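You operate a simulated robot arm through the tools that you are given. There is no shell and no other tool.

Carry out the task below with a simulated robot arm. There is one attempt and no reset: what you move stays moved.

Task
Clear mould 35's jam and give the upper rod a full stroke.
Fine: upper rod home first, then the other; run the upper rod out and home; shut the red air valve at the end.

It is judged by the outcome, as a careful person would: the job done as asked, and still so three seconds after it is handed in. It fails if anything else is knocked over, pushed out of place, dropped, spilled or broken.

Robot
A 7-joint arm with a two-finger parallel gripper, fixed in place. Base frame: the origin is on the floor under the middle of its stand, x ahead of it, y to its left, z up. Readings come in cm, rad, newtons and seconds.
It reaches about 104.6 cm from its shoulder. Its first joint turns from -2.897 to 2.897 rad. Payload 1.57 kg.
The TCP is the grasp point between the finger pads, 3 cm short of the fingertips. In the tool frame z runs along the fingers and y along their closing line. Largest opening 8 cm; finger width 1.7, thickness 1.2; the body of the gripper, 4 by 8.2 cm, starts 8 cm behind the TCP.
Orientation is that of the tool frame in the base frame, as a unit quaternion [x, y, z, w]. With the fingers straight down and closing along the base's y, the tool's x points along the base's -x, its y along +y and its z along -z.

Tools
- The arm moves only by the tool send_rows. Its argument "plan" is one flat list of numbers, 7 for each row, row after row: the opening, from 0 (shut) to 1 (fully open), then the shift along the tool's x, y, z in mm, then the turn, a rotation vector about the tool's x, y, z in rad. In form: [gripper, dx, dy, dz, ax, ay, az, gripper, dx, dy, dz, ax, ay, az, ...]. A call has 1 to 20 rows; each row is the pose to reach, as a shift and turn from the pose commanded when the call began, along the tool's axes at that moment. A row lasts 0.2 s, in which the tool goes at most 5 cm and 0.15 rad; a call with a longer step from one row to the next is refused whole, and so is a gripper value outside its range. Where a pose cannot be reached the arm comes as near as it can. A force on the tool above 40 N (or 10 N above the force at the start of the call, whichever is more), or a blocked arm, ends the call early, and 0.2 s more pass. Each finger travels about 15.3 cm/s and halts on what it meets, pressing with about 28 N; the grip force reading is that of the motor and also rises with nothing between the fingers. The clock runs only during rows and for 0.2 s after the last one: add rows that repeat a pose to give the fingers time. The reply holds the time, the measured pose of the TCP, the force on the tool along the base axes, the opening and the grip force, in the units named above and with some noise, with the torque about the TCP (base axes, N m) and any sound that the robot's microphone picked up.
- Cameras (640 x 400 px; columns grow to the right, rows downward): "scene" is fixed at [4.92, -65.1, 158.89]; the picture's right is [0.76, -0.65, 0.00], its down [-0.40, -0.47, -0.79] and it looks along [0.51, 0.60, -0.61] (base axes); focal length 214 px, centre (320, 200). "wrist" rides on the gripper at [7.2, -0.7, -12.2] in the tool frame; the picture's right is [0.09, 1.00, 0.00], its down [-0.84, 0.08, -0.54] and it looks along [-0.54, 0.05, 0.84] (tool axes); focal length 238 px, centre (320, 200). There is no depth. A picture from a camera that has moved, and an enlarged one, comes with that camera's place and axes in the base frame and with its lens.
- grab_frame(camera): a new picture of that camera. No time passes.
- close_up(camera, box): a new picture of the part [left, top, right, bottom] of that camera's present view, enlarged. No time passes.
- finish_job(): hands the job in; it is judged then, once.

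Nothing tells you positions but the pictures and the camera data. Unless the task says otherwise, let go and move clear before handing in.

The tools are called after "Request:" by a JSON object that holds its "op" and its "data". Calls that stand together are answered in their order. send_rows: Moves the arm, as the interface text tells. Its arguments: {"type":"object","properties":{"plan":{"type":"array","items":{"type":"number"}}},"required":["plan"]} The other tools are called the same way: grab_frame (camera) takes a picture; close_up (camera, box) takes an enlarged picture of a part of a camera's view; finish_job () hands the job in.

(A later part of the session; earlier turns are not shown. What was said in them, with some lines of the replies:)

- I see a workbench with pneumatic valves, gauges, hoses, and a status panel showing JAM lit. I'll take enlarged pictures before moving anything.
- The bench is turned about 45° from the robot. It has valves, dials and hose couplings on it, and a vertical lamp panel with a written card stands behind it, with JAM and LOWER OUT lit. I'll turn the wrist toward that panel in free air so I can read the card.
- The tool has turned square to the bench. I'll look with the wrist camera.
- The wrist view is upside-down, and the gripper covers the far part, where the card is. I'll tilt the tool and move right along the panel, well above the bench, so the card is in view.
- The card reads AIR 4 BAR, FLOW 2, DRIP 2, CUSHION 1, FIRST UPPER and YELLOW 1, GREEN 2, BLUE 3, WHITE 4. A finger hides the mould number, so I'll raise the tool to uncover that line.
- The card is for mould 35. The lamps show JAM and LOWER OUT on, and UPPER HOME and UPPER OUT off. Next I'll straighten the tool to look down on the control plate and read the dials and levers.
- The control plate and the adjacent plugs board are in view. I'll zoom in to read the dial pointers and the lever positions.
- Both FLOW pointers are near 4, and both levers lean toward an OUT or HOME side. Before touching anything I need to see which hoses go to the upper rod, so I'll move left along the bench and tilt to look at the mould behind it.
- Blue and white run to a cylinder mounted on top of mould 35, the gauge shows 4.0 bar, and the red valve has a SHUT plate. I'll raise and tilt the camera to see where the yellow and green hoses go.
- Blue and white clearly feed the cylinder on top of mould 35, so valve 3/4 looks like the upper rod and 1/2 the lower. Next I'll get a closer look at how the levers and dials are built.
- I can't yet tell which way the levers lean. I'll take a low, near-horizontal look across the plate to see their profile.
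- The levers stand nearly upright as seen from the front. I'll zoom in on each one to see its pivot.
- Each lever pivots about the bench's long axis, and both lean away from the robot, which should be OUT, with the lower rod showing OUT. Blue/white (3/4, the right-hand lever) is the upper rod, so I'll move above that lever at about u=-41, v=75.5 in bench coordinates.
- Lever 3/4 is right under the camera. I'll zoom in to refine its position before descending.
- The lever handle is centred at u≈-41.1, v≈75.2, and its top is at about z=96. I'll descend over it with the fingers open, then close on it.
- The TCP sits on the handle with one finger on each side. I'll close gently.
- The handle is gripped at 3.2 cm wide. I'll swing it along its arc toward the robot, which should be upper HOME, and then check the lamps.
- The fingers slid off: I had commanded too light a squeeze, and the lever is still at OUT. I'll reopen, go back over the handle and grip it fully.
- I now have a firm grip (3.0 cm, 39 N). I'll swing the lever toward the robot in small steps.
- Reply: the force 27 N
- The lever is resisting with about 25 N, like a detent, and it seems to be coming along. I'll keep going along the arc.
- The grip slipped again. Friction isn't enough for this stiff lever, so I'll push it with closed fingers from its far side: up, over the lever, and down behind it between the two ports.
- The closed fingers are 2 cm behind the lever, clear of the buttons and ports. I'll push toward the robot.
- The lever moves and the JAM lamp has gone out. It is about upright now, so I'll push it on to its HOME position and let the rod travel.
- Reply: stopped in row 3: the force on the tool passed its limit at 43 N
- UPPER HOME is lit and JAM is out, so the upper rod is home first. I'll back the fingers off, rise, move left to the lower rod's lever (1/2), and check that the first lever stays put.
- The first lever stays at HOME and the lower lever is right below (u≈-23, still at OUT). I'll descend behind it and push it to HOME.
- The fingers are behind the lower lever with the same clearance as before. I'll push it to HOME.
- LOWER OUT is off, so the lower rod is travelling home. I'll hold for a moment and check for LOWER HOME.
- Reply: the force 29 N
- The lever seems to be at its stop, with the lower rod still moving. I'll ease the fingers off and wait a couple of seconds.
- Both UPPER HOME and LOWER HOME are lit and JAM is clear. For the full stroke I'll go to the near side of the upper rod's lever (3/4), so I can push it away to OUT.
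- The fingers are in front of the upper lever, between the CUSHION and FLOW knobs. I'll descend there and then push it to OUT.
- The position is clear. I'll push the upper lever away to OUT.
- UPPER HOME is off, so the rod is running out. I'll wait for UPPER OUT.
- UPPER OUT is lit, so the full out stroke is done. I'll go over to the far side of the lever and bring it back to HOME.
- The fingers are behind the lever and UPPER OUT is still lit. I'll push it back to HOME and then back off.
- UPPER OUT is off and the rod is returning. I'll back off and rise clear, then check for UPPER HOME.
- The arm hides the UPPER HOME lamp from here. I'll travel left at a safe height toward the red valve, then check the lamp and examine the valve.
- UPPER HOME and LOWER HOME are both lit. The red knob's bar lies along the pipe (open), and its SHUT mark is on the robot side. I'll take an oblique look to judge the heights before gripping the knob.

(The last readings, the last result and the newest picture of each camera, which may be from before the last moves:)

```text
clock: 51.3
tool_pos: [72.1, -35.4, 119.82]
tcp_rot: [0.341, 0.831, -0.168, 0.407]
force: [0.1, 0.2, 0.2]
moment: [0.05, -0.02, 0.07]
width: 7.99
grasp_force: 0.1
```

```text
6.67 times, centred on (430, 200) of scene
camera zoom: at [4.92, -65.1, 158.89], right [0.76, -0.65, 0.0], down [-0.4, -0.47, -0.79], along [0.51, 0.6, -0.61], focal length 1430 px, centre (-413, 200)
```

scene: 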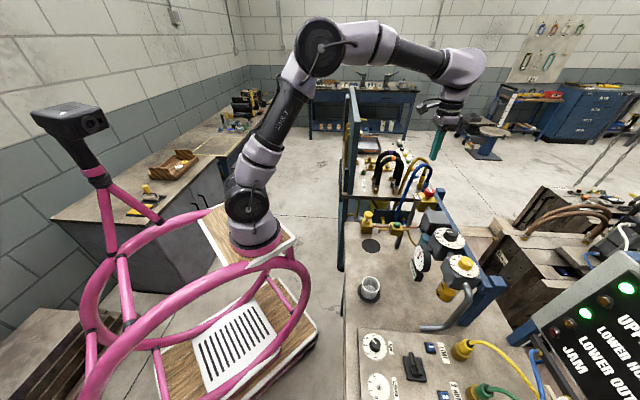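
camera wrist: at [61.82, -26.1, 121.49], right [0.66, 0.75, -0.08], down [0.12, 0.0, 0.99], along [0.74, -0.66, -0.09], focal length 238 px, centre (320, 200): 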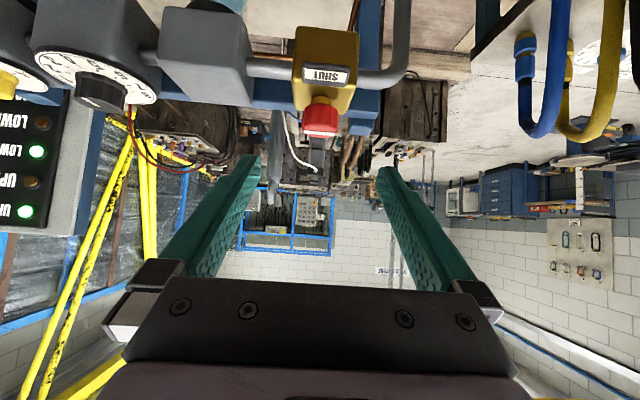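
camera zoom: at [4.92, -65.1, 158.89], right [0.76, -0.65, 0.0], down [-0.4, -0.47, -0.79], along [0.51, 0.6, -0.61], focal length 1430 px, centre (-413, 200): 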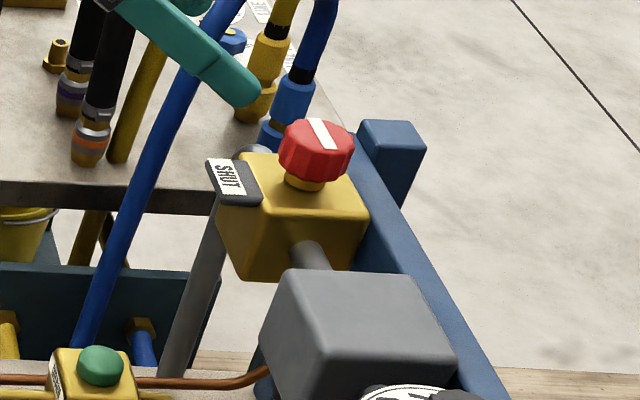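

The knob stands on a collar, about z=110.7 to 113.5 and 3.4 cm across, and the SHUT plate is lower (about 110), so fingertips at about z=111 clear everything. I'll straighten up above the knob at u≈25.9, v≈84.9.

Request:
{"op": "send_rows", "data": {"plan": [1, -10, 0, 8, 0, 0.13, 0, 1, -21, 0, 16, 0, 0.26, 0, 1, -31, 0, 24, 0, 0.39, 0, 1, -41, 0, 32, 0, 0.52, 0, 1, -52, 0, 40, 0, 0.65, 0, 1, -62, 0, 48, 0, 0.78, 0, 1, -73, -1, 56, 0, 0.9, 0]}}

Request:
{"op": "grab_frame", "data": {"camera": "wrist"}}

Request:
{"op": "close_up", "data": {"camera": "wrist", "box": [240, 80, 400, 200]}}

```text
clock: 52.9
tool_pos: [78.56, -41.55, 122.35]
tcp_rot: [0.38, 0.925, -0.002, 0.005]
force: [0.3, 0.4, 0.9]
moment: [-0.01, -0.04, -0.03]
width: 8.01
grasp_force: 0.1
```

```text
taken
camera wrist: at [72.97, -37.02, 134.33], right [0.63, 0.77, 0.0], down [0.65, -0.53, 0.55], along [0.42, -0.35, -0.83], focal length 238 px, centre (320, 200)
```

wrist: 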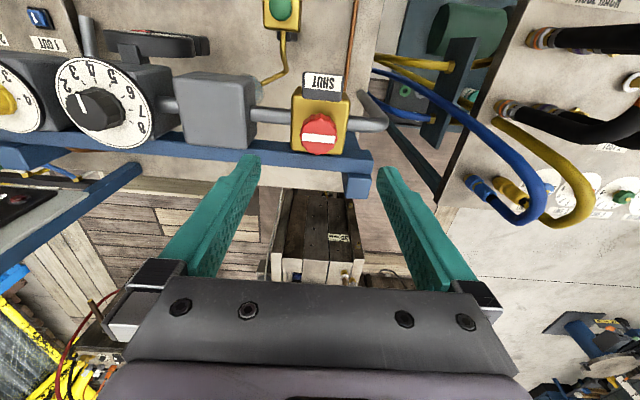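

```text
3.33 times, centred on (320, 140) of wrist
camera zoom: at [72.97, -37.02, 134.33], right [0.63, 0.77, 0.0], down [0.65, -0.53, 0.55], along [0.42, -0.35, -0.83], focal length 794 px, centre (320, 400)
```

zoom: 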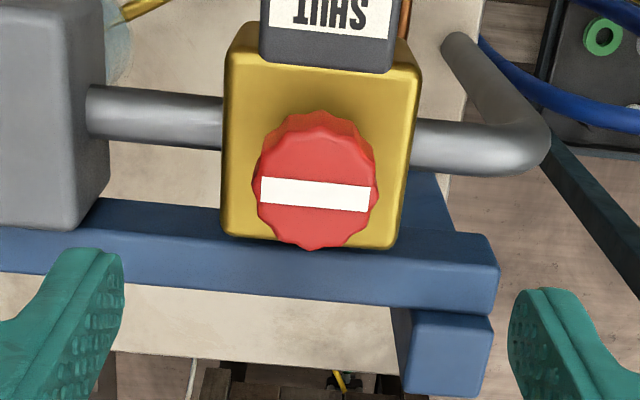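

I measure the knob centre at u≈25.95, v≈84.55. I'll turn the gripper 45° so I can later rotate 90° symmetrically, centre it, and come down until the fingertips are just above the valve body.

Request:
{"op": "send_rows", "data": {"plan": [0.75, 1, -1, 0, 0, 0, -0.131, 0.75, 2, -1, 0, 0, 0, -0.262, 0.75, 3, -2, 0, 0, 0, -0.393, 0.75, 4, -2, 0, 0, 0, -0.524, 0.75, 4, -2, 0, 0, 0, -0.655, 0.75, 4, -2, 0, 0, 0, -0.785, 0.75, 4, -2, 20, 0, 0, -0.785, 0.75, 4, -2, 40, 0, 0, -0.785]}}

Request:
{"op": "grab_frame", "data": {"camera": "wrist"}}

```text
clock: 54.7
tool_pos: [78.03, -41.45, 118.06]
tcp_rot: [-0.002, 1.0, -0.005, 0.003]
force: [0.2, 0.1, -0.6]
moment: [-0.04, -0.03, 0.03]
width: 6.01
grasp_force: 0.1
```

```text
taken
camera wrist: at [70.95, -42.25, 130.23], right [-0.1, 1.0, -0.01], down [0.83, 0.09, 0.55], along [0.54, 0.04, -0.84], focal length 238 px, centre (320, 200)
```

wrist: 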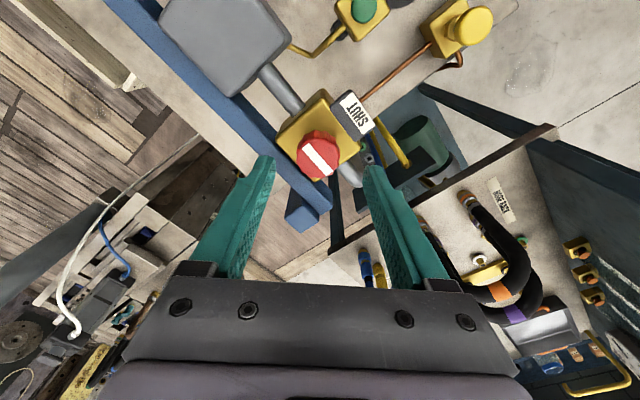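

I'll zoom in to centre on the knob precisely.

Request:
{"op": "close_up", "data": {"camera": "wrist", "box": [250, 70, 400, 190]}}

```text
3.33 times, centred on (325, 130) of wrist
camera zoom: at [70.95, -42.25, 130.23], right [-0.1, 1.0, -0.01], down [0.83, 0.09, 0.55], along [0.54, 0.04, -0.84], focal length 794 px, centre (303, 433)
```

zoom: 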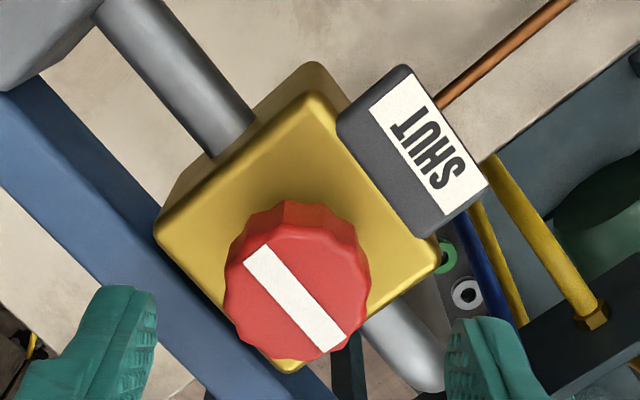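

The offset is about 1–2 mm. I'll make that correction and descend to the knob.

Request:
{"op": "send_rows", "data": {"plan": [0.75, 1, -1.5, 15, 0, 0, 0, 0.75, 1.5, -1.5, 28, 0, 0, 0, 0.75, 1.5, -1.5, 36, 0, 0, 0, 0.75, 1.5, -1.5, 40, 0, 0, 0]}}

Request:
{"op": "grab_frame", "data": {"camera": "wrist"}}

Request:
{"op": "close_up", "data": {"camera": "scene", "box": [390, 160, 480, 220]}}

```text
clock: 55.7
tool_pos: [77.98, -41.69, 114.17]
tcp_rot: [-0.003, 1.0, -0.005, 0.002]
force: [0.1, -0.9, 0.2]
moment: [-0.06, 0.01, 0.0]
width: 5.99
grasp_force: 0.0
```

```text
taken
camera wrist: at [70.84, -42.42, 126.19], right [-0.1, 1.0, -0.01], down [0.83, 0.09, 0.55], along [0.54, 0.04, -0.84], focal length 238 px, centre (320, 200)
```

wrist: 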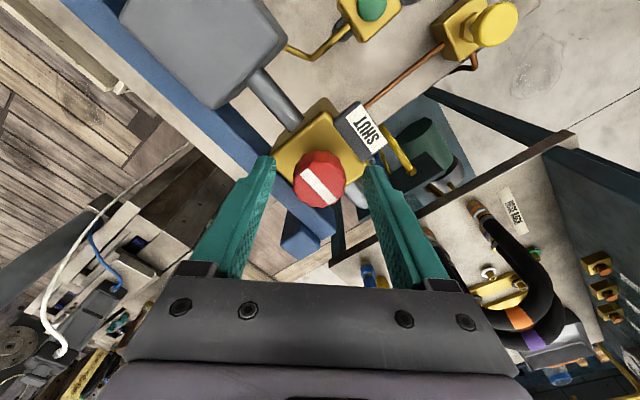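

```text
6.67 times, centred on (435, 190) of scene
camera zoom: at [4.92, -65.1, 158.89], right [0.76, -0.65, 0.0], down [-0.4, -0.47, -0.79], along [0.51, 0.6, -0.61], focal length 1430 px, centre (-447, 267)
```

zoom: 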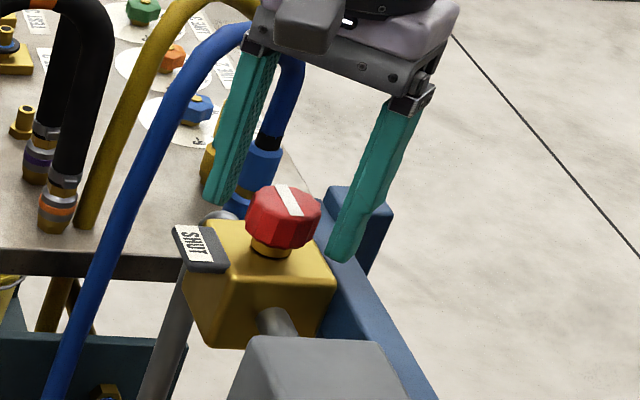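

Request:
{"op": "close_up", "data": {"camera": "wrist", "box": [240, 110, 400, 230]}}

```text
3.33 times, centred on (320, 170) of wrist
camera zoom: at [70.84, -42.42, 126.19], right [-0.1, 1.0, -0.01], down [0.83, 0.09, 0.55], along [0.54, 0.04, -0.84], focal length 794 px, centre (320, 300)
```

zoom: 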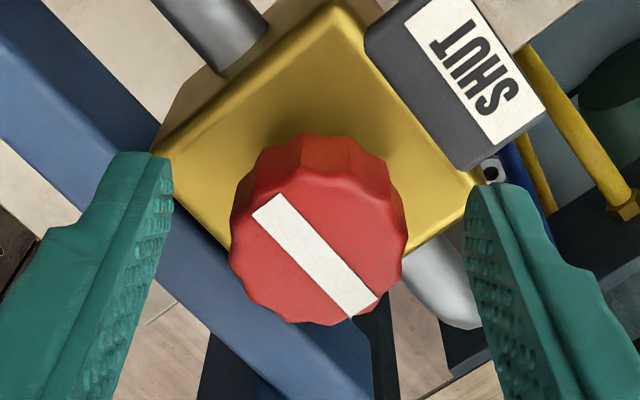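

The knob is centred between the fingers. I'll close on it.

Request:
{"op": "send_rows", "data": {"plan": [0.55, 0, -1, 2, 0, 0, 0, 0.35, 0, -1, 2, 0, 0, 0, 0, 0, -1, 2, 0, 0, 0, 0, 0, -1, 2, 0, 0, 0]}}

Request:
{"op": "close_up", "data": {"camera": "wrist", "box": [240, 110, 400, 230]}}

```text
clock: 56.7
tool_pos: [78.02, -41.72, 113.81]
tcp_rot: [-0.003, 1.0, -0.005, 0.003]
force: [-2.0, 8.9, -0.1]
moment: [0.41, 0.03, 0.01]
width: 3.45
grasp_force: 42.4
```

```text
3.33 times, centred on (320, 170) of wrist
camera zoom: at [70.83, -42.44, 126.0], right [-0.1, 1.0, -0.01], down [0.83, 0.09, 0.55], along [0.54, 0.05, -0.84], focal length 794 px, centre (320, 300)
```

zoom: 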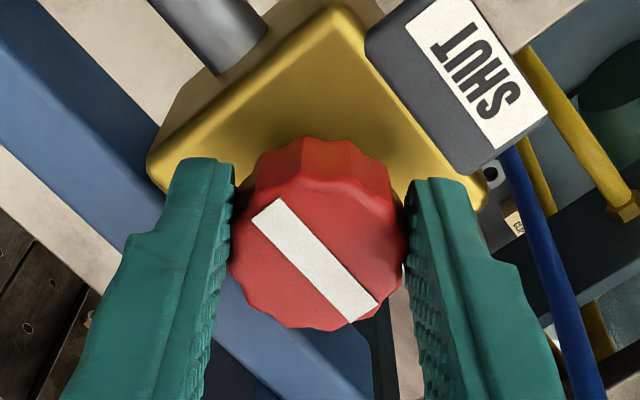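

The knob is gripped (3.45 cm). I'll try turning it clockwise, seen from above, in small steps and watch the torque and the bar.

Request:
{"op": "send_rows", "data": {"plan": [0, 0, 1, 0, 0, 0, 0.05, 0, 0, 1, 0, 0, 0, 0.12, 0, 0, 1, 0, 0, 0, 0.2, 0, 0, 1, 0, 0, 0, 0.3, 0, 0, 1, 0, 0, 0, 0.3]}}

Request:
{"op": "close_up", "data": {"camera": "wrist", "box": [240, 110, 400, 230]}}

```text
clock: 57.9
tool_pos: [78.08, -41.61, 113.81]
tcp_rot: [0.147, 0.989, -0.004, 0.004]
force: [-1.2, 17.2, -1.6]
moment: [0.87, 0.41, 0.11]
width: 3.44
grasp_force: 42.4
```

```text
3.33 times, centred on (320, 170) of wrist
camera zoom: at [70.97, -40.15, 125.99], right [0.2, 0.98, -0.01], down [0.82, -0.17, 0.55], along [0.54, -0.12, -0.84], focal length 794 px, centre (320, 300)
```

zoom: 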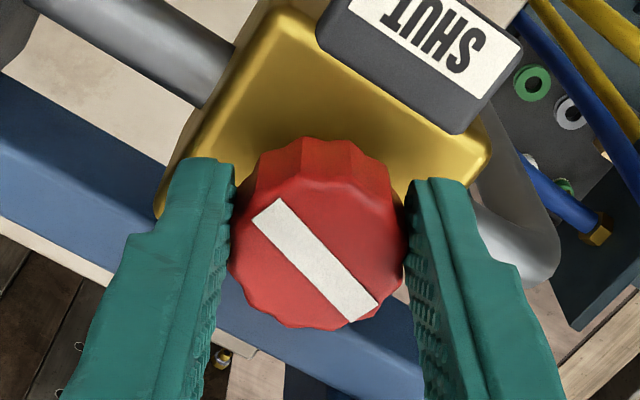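

The knob turns with the gripper without hitting a stop. I'll continue clockwise, nudging slightly to relieve the side force.

Request:
{"op": "send_rows", "data": {"plan": [0, 0.5, 1.5, 0, 0, 0, 0, 0, 0.5, 1.5, 0, 0, 0, 0.1, 0, 0.5, 1.5, 0, 0, 0, 0.2, 0, 0.5, 1.5, 0, 0, 0, 0.3, 0, 0.5, 1.5, 0, 0, 0, 0.4, 0, 0.5, 1.5, 0, 0, 0, 0.5, 0, 0.5, 1.5, 0, 0, 0, 0.5]}}

Request:
{"op": "close_up", "data": {"camera": "wrist", "box": [240, 110, 400, 230]}}

```text
clock: 59.5
tool_pos: [78.24, -41.36, 113.89]
tcp_rot: [0.387, 0.922, -0.002, 0.005]
force: [10.2, 21.9, -8.5]
moment: [0.98, -0.01, 0.12]
width: 3.42
grasp_force: 41.3
```

```text
3.33 times, centred on (320, 170) of wrist
camera zoom: at [72.64, -36.73, 125.97], right [0.65, 0.76, 0.0], down [0.64, -0.54, 0.55], along [0.42, -0.36, -0.83], focal length 794 px, centre (320, 300)
```

zoom: 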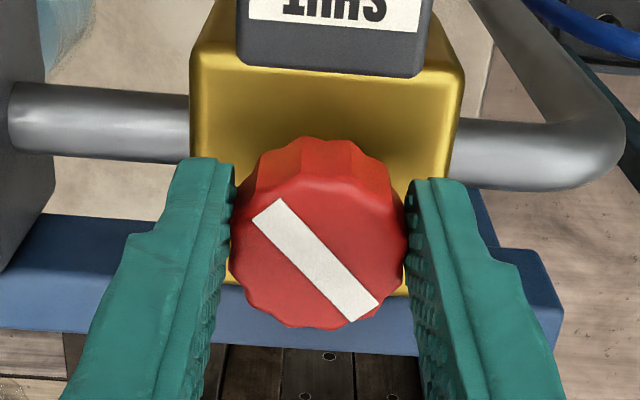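

The side force has risen to 24 N, so the knob's axis is about 8 mm beyond my TCP. I'll release, re-centre on the true axis (about v=85.25) and regrip before turning further.

Request:
{"op": "send_rows", "data": {"plan": [0.3, 0, 0, 0, 0, 0, 0, 0.6, 0, 0, 0, 0, 0, 0, 0.7, 0, 0, 0, 0, 0, 0, 0.7, 0, 0, 0, 0, 0, 0]}}

Request:
{"op": "grab_frame", "data": {"camera": "wrist"}}

Request:
{"op": "close_up", "data": {"camera": "wrist", "box": [240, 110, 400, 230]}}

Request:
{"op": "close_up", "data": {"camera": "scene", "box": [390, 160, 480, 220]}}

```text
clock: 60.5
tool_pos: [78.0, -41.69, 113.9]
tcp_rot: [0.388, 0.922, -0.004, 0.005]
force: [0.3, 0.3, 0.5]
moment: [-0.02, -0.02, -0.02]
width: 5.6
grasp_force: 0.1
```

```text
taken
camera wrist: at [72.48, -36.98, 126.01], right [0.65, 0.76, 0.0], down [0.64, -0.54, 0.55], along [0.42, -0.36, -0.83], focal length 238 px, centre (320, 200)
```

wrist: 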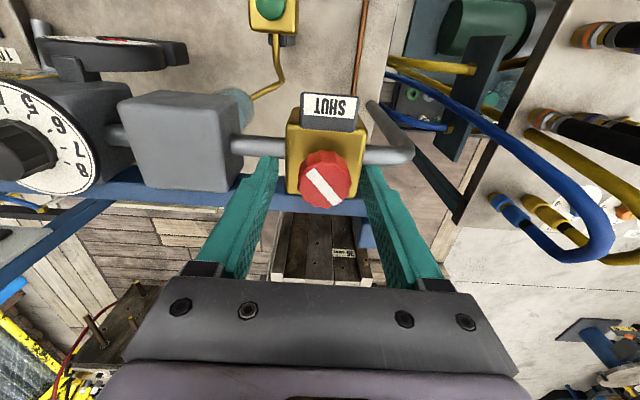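

```text
3.33 times, centred on (320, 170) of wrist
camera zoom: at [72.48, -36.98, 126.01], right [0.65, 0.76, 0.0], down [0.64, -0.54, 0.55], along [0.42, -0.36, -0.83], focal length 794 px, centre (320, 300)
```

zoom: 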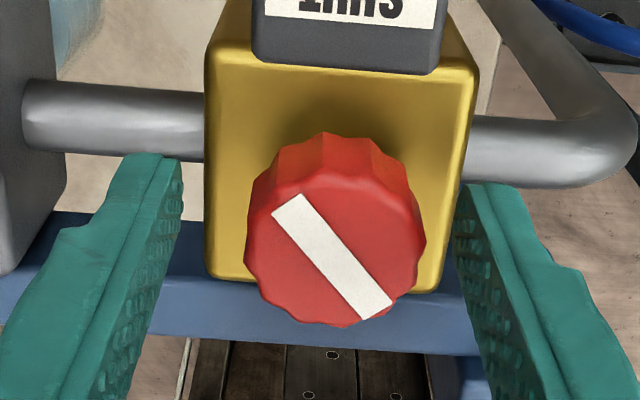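

```text
6.67 times, centred on (435, 190) of scene
camera zoom: at [4.92, -65.1, 158.89], right [0.76, -0.65, 0.0], down [-0.4, -0.47, -0.79], along [0.51, 0.6, -0.61], focal length 1430 px, centre (-447, 267)
```

zoom: 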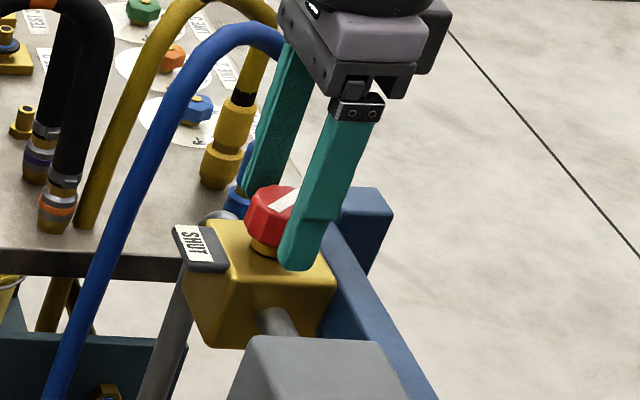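

The release confirms it: the axis is at about (78.56, -41.80), i.e. 4.6 mm further and 3 mm left. The knob has held its 45° position. I'll shift over and regrip.

Request:
{"op": "send_rows", "data": {"plan": [0.7, -2, 2, 0, 0, 0, 0, 0.7, -4.6, 3.2, 0, 0, 0, 0, 0.5, -4.6, 3.2, 0, 0, 0, 0, 0.3, -4.6, 3.2, 0, 0, 0, 0, 0, -4.6, 3.2, 0, 0, 0, 0, 0, -4.6, 3.2, 0, 0, 0, 0]}}

Request:
{"op": "close_up", "data": {"camera": "wrist", "box": [240, 110, 400, 230]}}

```text
clock: 61.9
tool_pos: [78.48, -41.8, 113.86]
tcp_rot: [0.388, 0.922, -0.004, 0.004]
force: [-4.7, -3.2, -2.4]
moment: [-0.17, 0.12, 0.0]
width: 3.42
grasp_force: 41.6
```

```text
3.33 times, centred on (320, 170) of wrist
camera zoom: at [73.02, -37.08, 125.97], right [0.65, 0.76, 0.0], down [0.64, -0.54, 0.55], along [0.42, -0.36, -0.83], focal length 794 px, centre (320, 300)
```

zoom: 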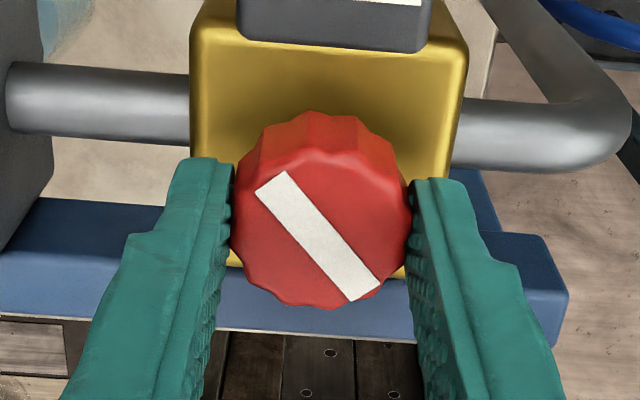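

Centred, with little side force. I'll turn the remaining ~45° clockwise.

Request:
{"op": "send_rows", "data": {"plan": [0, 0, -0.5, 0, 0, 0, 0.1, 0, 0, -0.5, 0, 0, 0, 0.2, 0, 0, -0.5, 0, 0, 0, 0.3, 0, 0, -0.5, 0, 0, 0, 0.4, 0, 0, -0.5, 0, 0, 0, 0.5, 0, 0, -0.5, 0, 0, 0, 0.6, 0, 0, -0.5, 0, 0, 0, 0.7, 0, 0, -0.5, 0, 0, 0, 0.77, 0, 0, -0.5, 0, 0, 0, 0.77]}}

Request:
{"op": "grab_frame", "data": {"camera": "wrist"}}

Request:
{"op": "close_up", "data": {"camera": "wrist", "box": [240, 110, 400, 230]}}

Request:
{"op": "close_up", "data": {"camera": "scene", "box": [540, 260, 640, 360]}}

Request:
{"op": "close_up", "data": {"camera": "scene", "box": [390, 220, 480, 290]}}

```text
clock: 63.9
tool_pos: [78.51, -41.69, 113.95]
tcp_rot: [0.706, 0.709, -0.002, 0.004]
force: [-4.7, -2.3, 0.0]
moment: [0.13, 0.24, 0.39]
width: 3.44
grasp_force: 41.6
```

```text
taken
camera wrist: at [77.78, -34.56, 125.99], right [1.0, 0.1, 0.0], down [0.08, -0.83, 0.55], along [0.06, -0.55, -0.83], focal length 238 px, centre (320, 200)
```

wrist: 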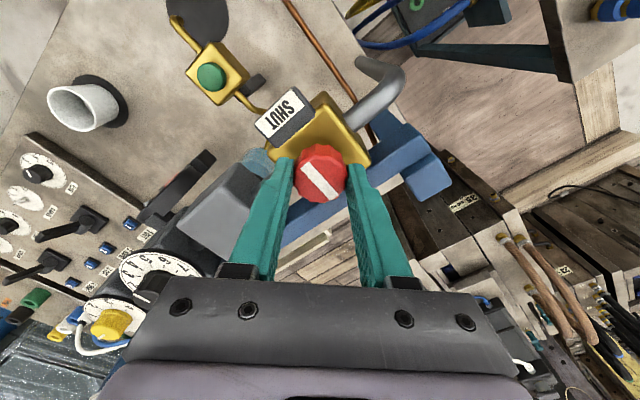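

```text
3.33 times, centred on (320, 170) of wrist
camera zoom: at [77.78, -34.56, 125.99], right [1.0, 0.1, 0.0], down [0.08, -0.83, 0.55], along [0.06, -0.55, -0.83], focal length 794 px, centre (320, 300)
```

zoom: 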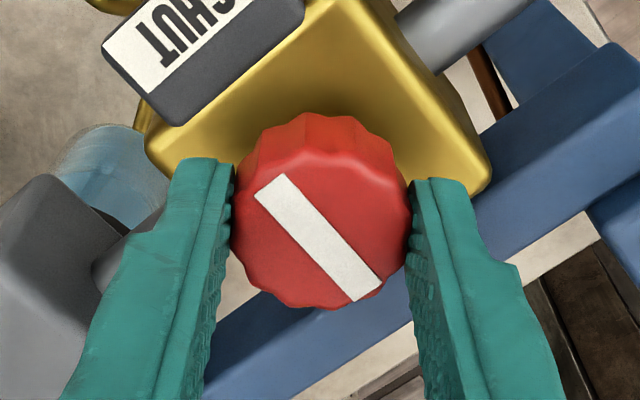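

```text
4.00 times, centred on (590, 310) of scene
camera zoom: at [4.92, -65.1, 158.89], right [0.76, -0.65, 0.0], down [-0.4, -0.47, -0.79], along [0.51, 0.6, -0.61], focal length 858 px, centre (-760, -240)
```

zoom: 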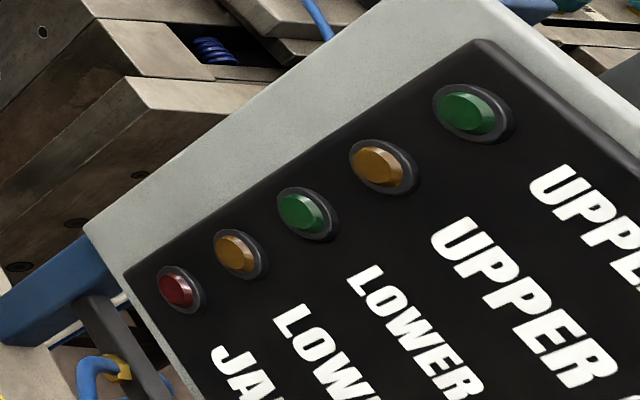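

```text
5.71 times, centred on (435, 255) of scene
camera zoom: at [4.92, -65.1, 158.89], right [0.76, -0.65, 0.0], down [-0.4, -0.47, -0.79], along [0.51, 0.6, -0.61], focal length 1226 px, centre (-337, -114)
```

zoom: 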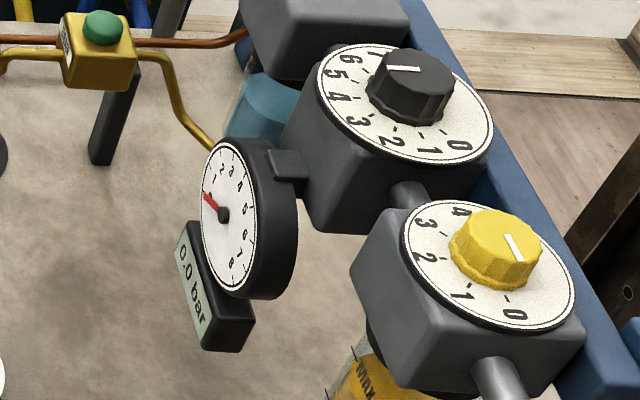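

The gauge has dropped to 0.0 bar and the bar points at SHUT. The lamps have gone out with the air, after UPPER HOME and LOWER HOME were both confirmed. I'll open the fingers and rise straight up.

Request:
{"op": "send_rows", "data": {"plan": [0.3, 0, 0, 0, 0, 0, 0, 0.6, 0, 0, 0, 0, 0, 0, 0.75, 0, 0, 0, 0, 0, 0, 0.75, 0, 0, -20, 0, 0, 0, 0.75, 0, 0, -50, 0, 0, 0, 0.75, 0, 0, -90, 0, 0, 0, 0.75, 0, 0, -135, 0, 0, 0, 0.75, 0, 0, -180, 0, 0, 0]}}

Request:
{"op": "grab_frame", "data": {"camera": "wrist"}}

Request:
{"op": "grab_frame", "data": {"camera": "scene"}}

Request:
{"op": "close_up", "data": {"camera": "scene", "box": [390, 160, 480, 220]}}

```text
clock: 65.7
tool_pos: [78.34, -41.47, 131.97]
tcp_rot: [0.705, 0.709, -0.001, 0.005]
force: [0.4, -0.1, 0.0]
moment: [0.0, 0.02, 0.03]
width: 6.03
grasp_force: 0.0
```

```text
taken
camera wrist: at [77.67, -34.38, 144.04], right [1.0, 0.1, 0.0], down [0.08, -0.83, 0.55], along [0.06, -0.55, -0.83], focal length 238 px, centre (320, 200)
```

wrist: 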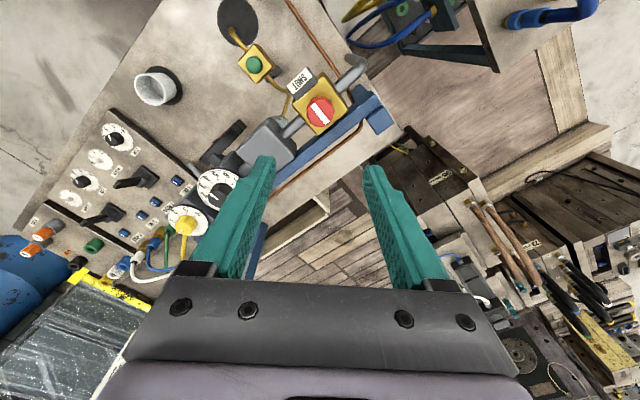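

```text
taken
```

scene: 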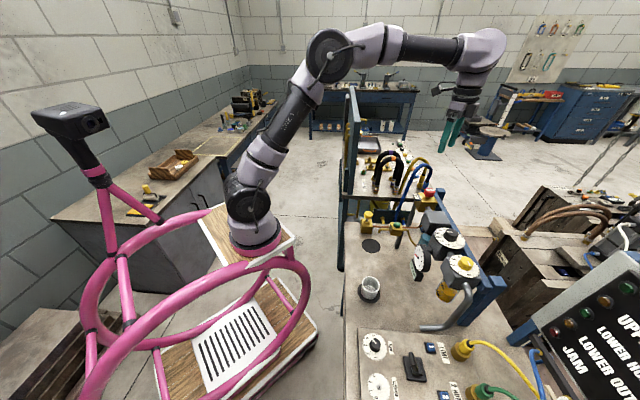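

```text
6.67 times, centred on (435, 190) of scene
camera zoom: at [4.92, -65.1, 158.89], right [0.76, -0.65, 0.0], down [-0.4, -0.47, -0.79], along [0.51, 0.6, -0.61], focal length 1430 px, centre (-447, 267)
```

zoom: 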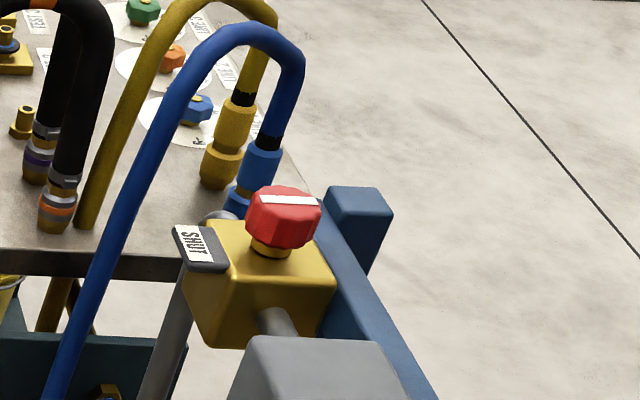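

The valve is shut and I'm clear of it. I'll do a last check of the levers, gauge and surroundings before handing in.

Request:
{"op": "close_up", "data": {"camera": "wrist", "box": [30, 80, 240, 290]}}

Request:
{"op": "close_up", "data": {"camera": "scene", "box": [340, 220, 520, 400]}}

Request:
{"op": "close_up", "data": {"camera": "wrist", "box": [230, 40, 390, 170]}}

```text
1.90 times, centred on (135, 185) of wrist
camera zoom: at [77.67, -34.38, 144.04], right [1.0, 0.1, 0.0], down [0.08, -0.83, 0.55], along [0.06, -0.55, -0.83], focal length 454 px, centre (672, 229)
```

zoom: 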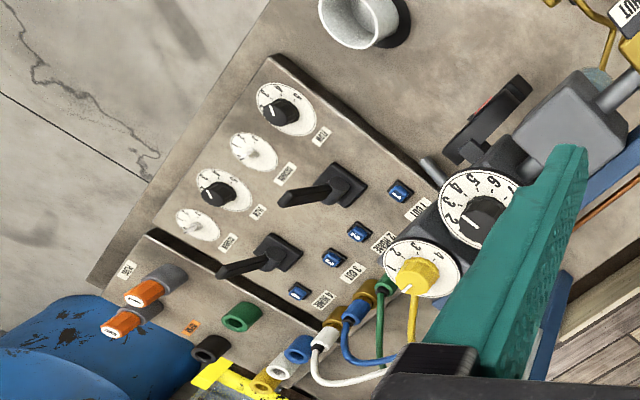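

```text
2.22 times, centred on (430, 310) of scene
camera zoom: at [4.92, -65.1, 158.89], right [0.76, -0.65, 0.0], down [-0.4, -0.47, -0.79], along [0.51, 0.6, -0.61], focal length 477 px, centre (76, -44)
```

zoom: 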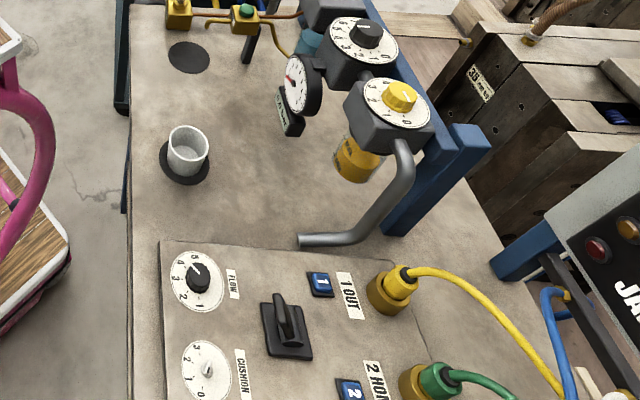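

```text
3.08 times, centred on (310, 105) of wrist
camera zoom: at [77.67, -34.38, 144.04], right [1.0, 0.1, 0.0], down [0.08, -0.83, 0.55], along [0.06, -0.55, -0.83], focal length 733 px, centre (351, 492)
```

zoom: 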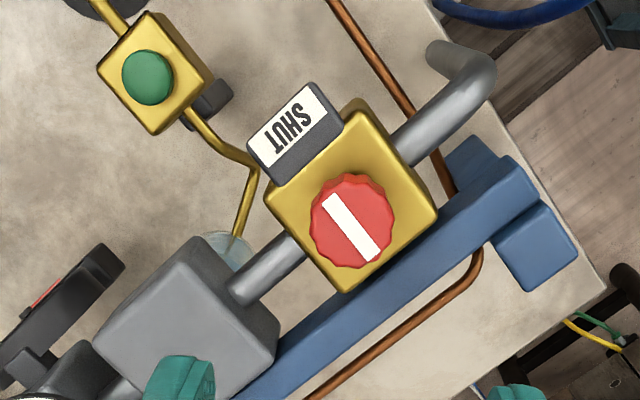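

Both levers stand at HOME, the red valve's bar points to SHUT with the gauge at 0 bar, nothing else has moved, and the arm is clear. I'm handing the job in.

Request:
{"op": "finish_job", "data": {}}

```text
The job is handed in.
```

Mould 35's jam is cleared, the upper rod has had its full stroke, and the red air valve is shut. I've handed the job in.

- **Clearing the jam:** I homed the upper rod first. The JAM lamp went out and UPPER HOME came on. I then homed the lower rod, and LOWER HOME came on.
- **Full stroke:** I ran the upper rod out until UPPER OUT lit, then back home. UPPER HOME and LOWER HOME were both lit before I touched the air.
- **Air shut:** The red valve's bar now points to SHUT and the gauge reads 0.0 bar. All the lamps went out when the air came off.

The mould 35 card calls for FLOW 2, DRIP 2 and CUSHION 1, but both FLOW dials read about 4, and CUSHION and DRIP looked near 0. You didn't ask for the settings to be changed, so I left them alone and ran the stroke as they were. Air pressure was at the card's 4 bar.

My fingers slipped off the upper rod's lever twice before I switched to pushing it. The lever was not damaged, and the cup, hoses, dials and plugs look undisturbed.
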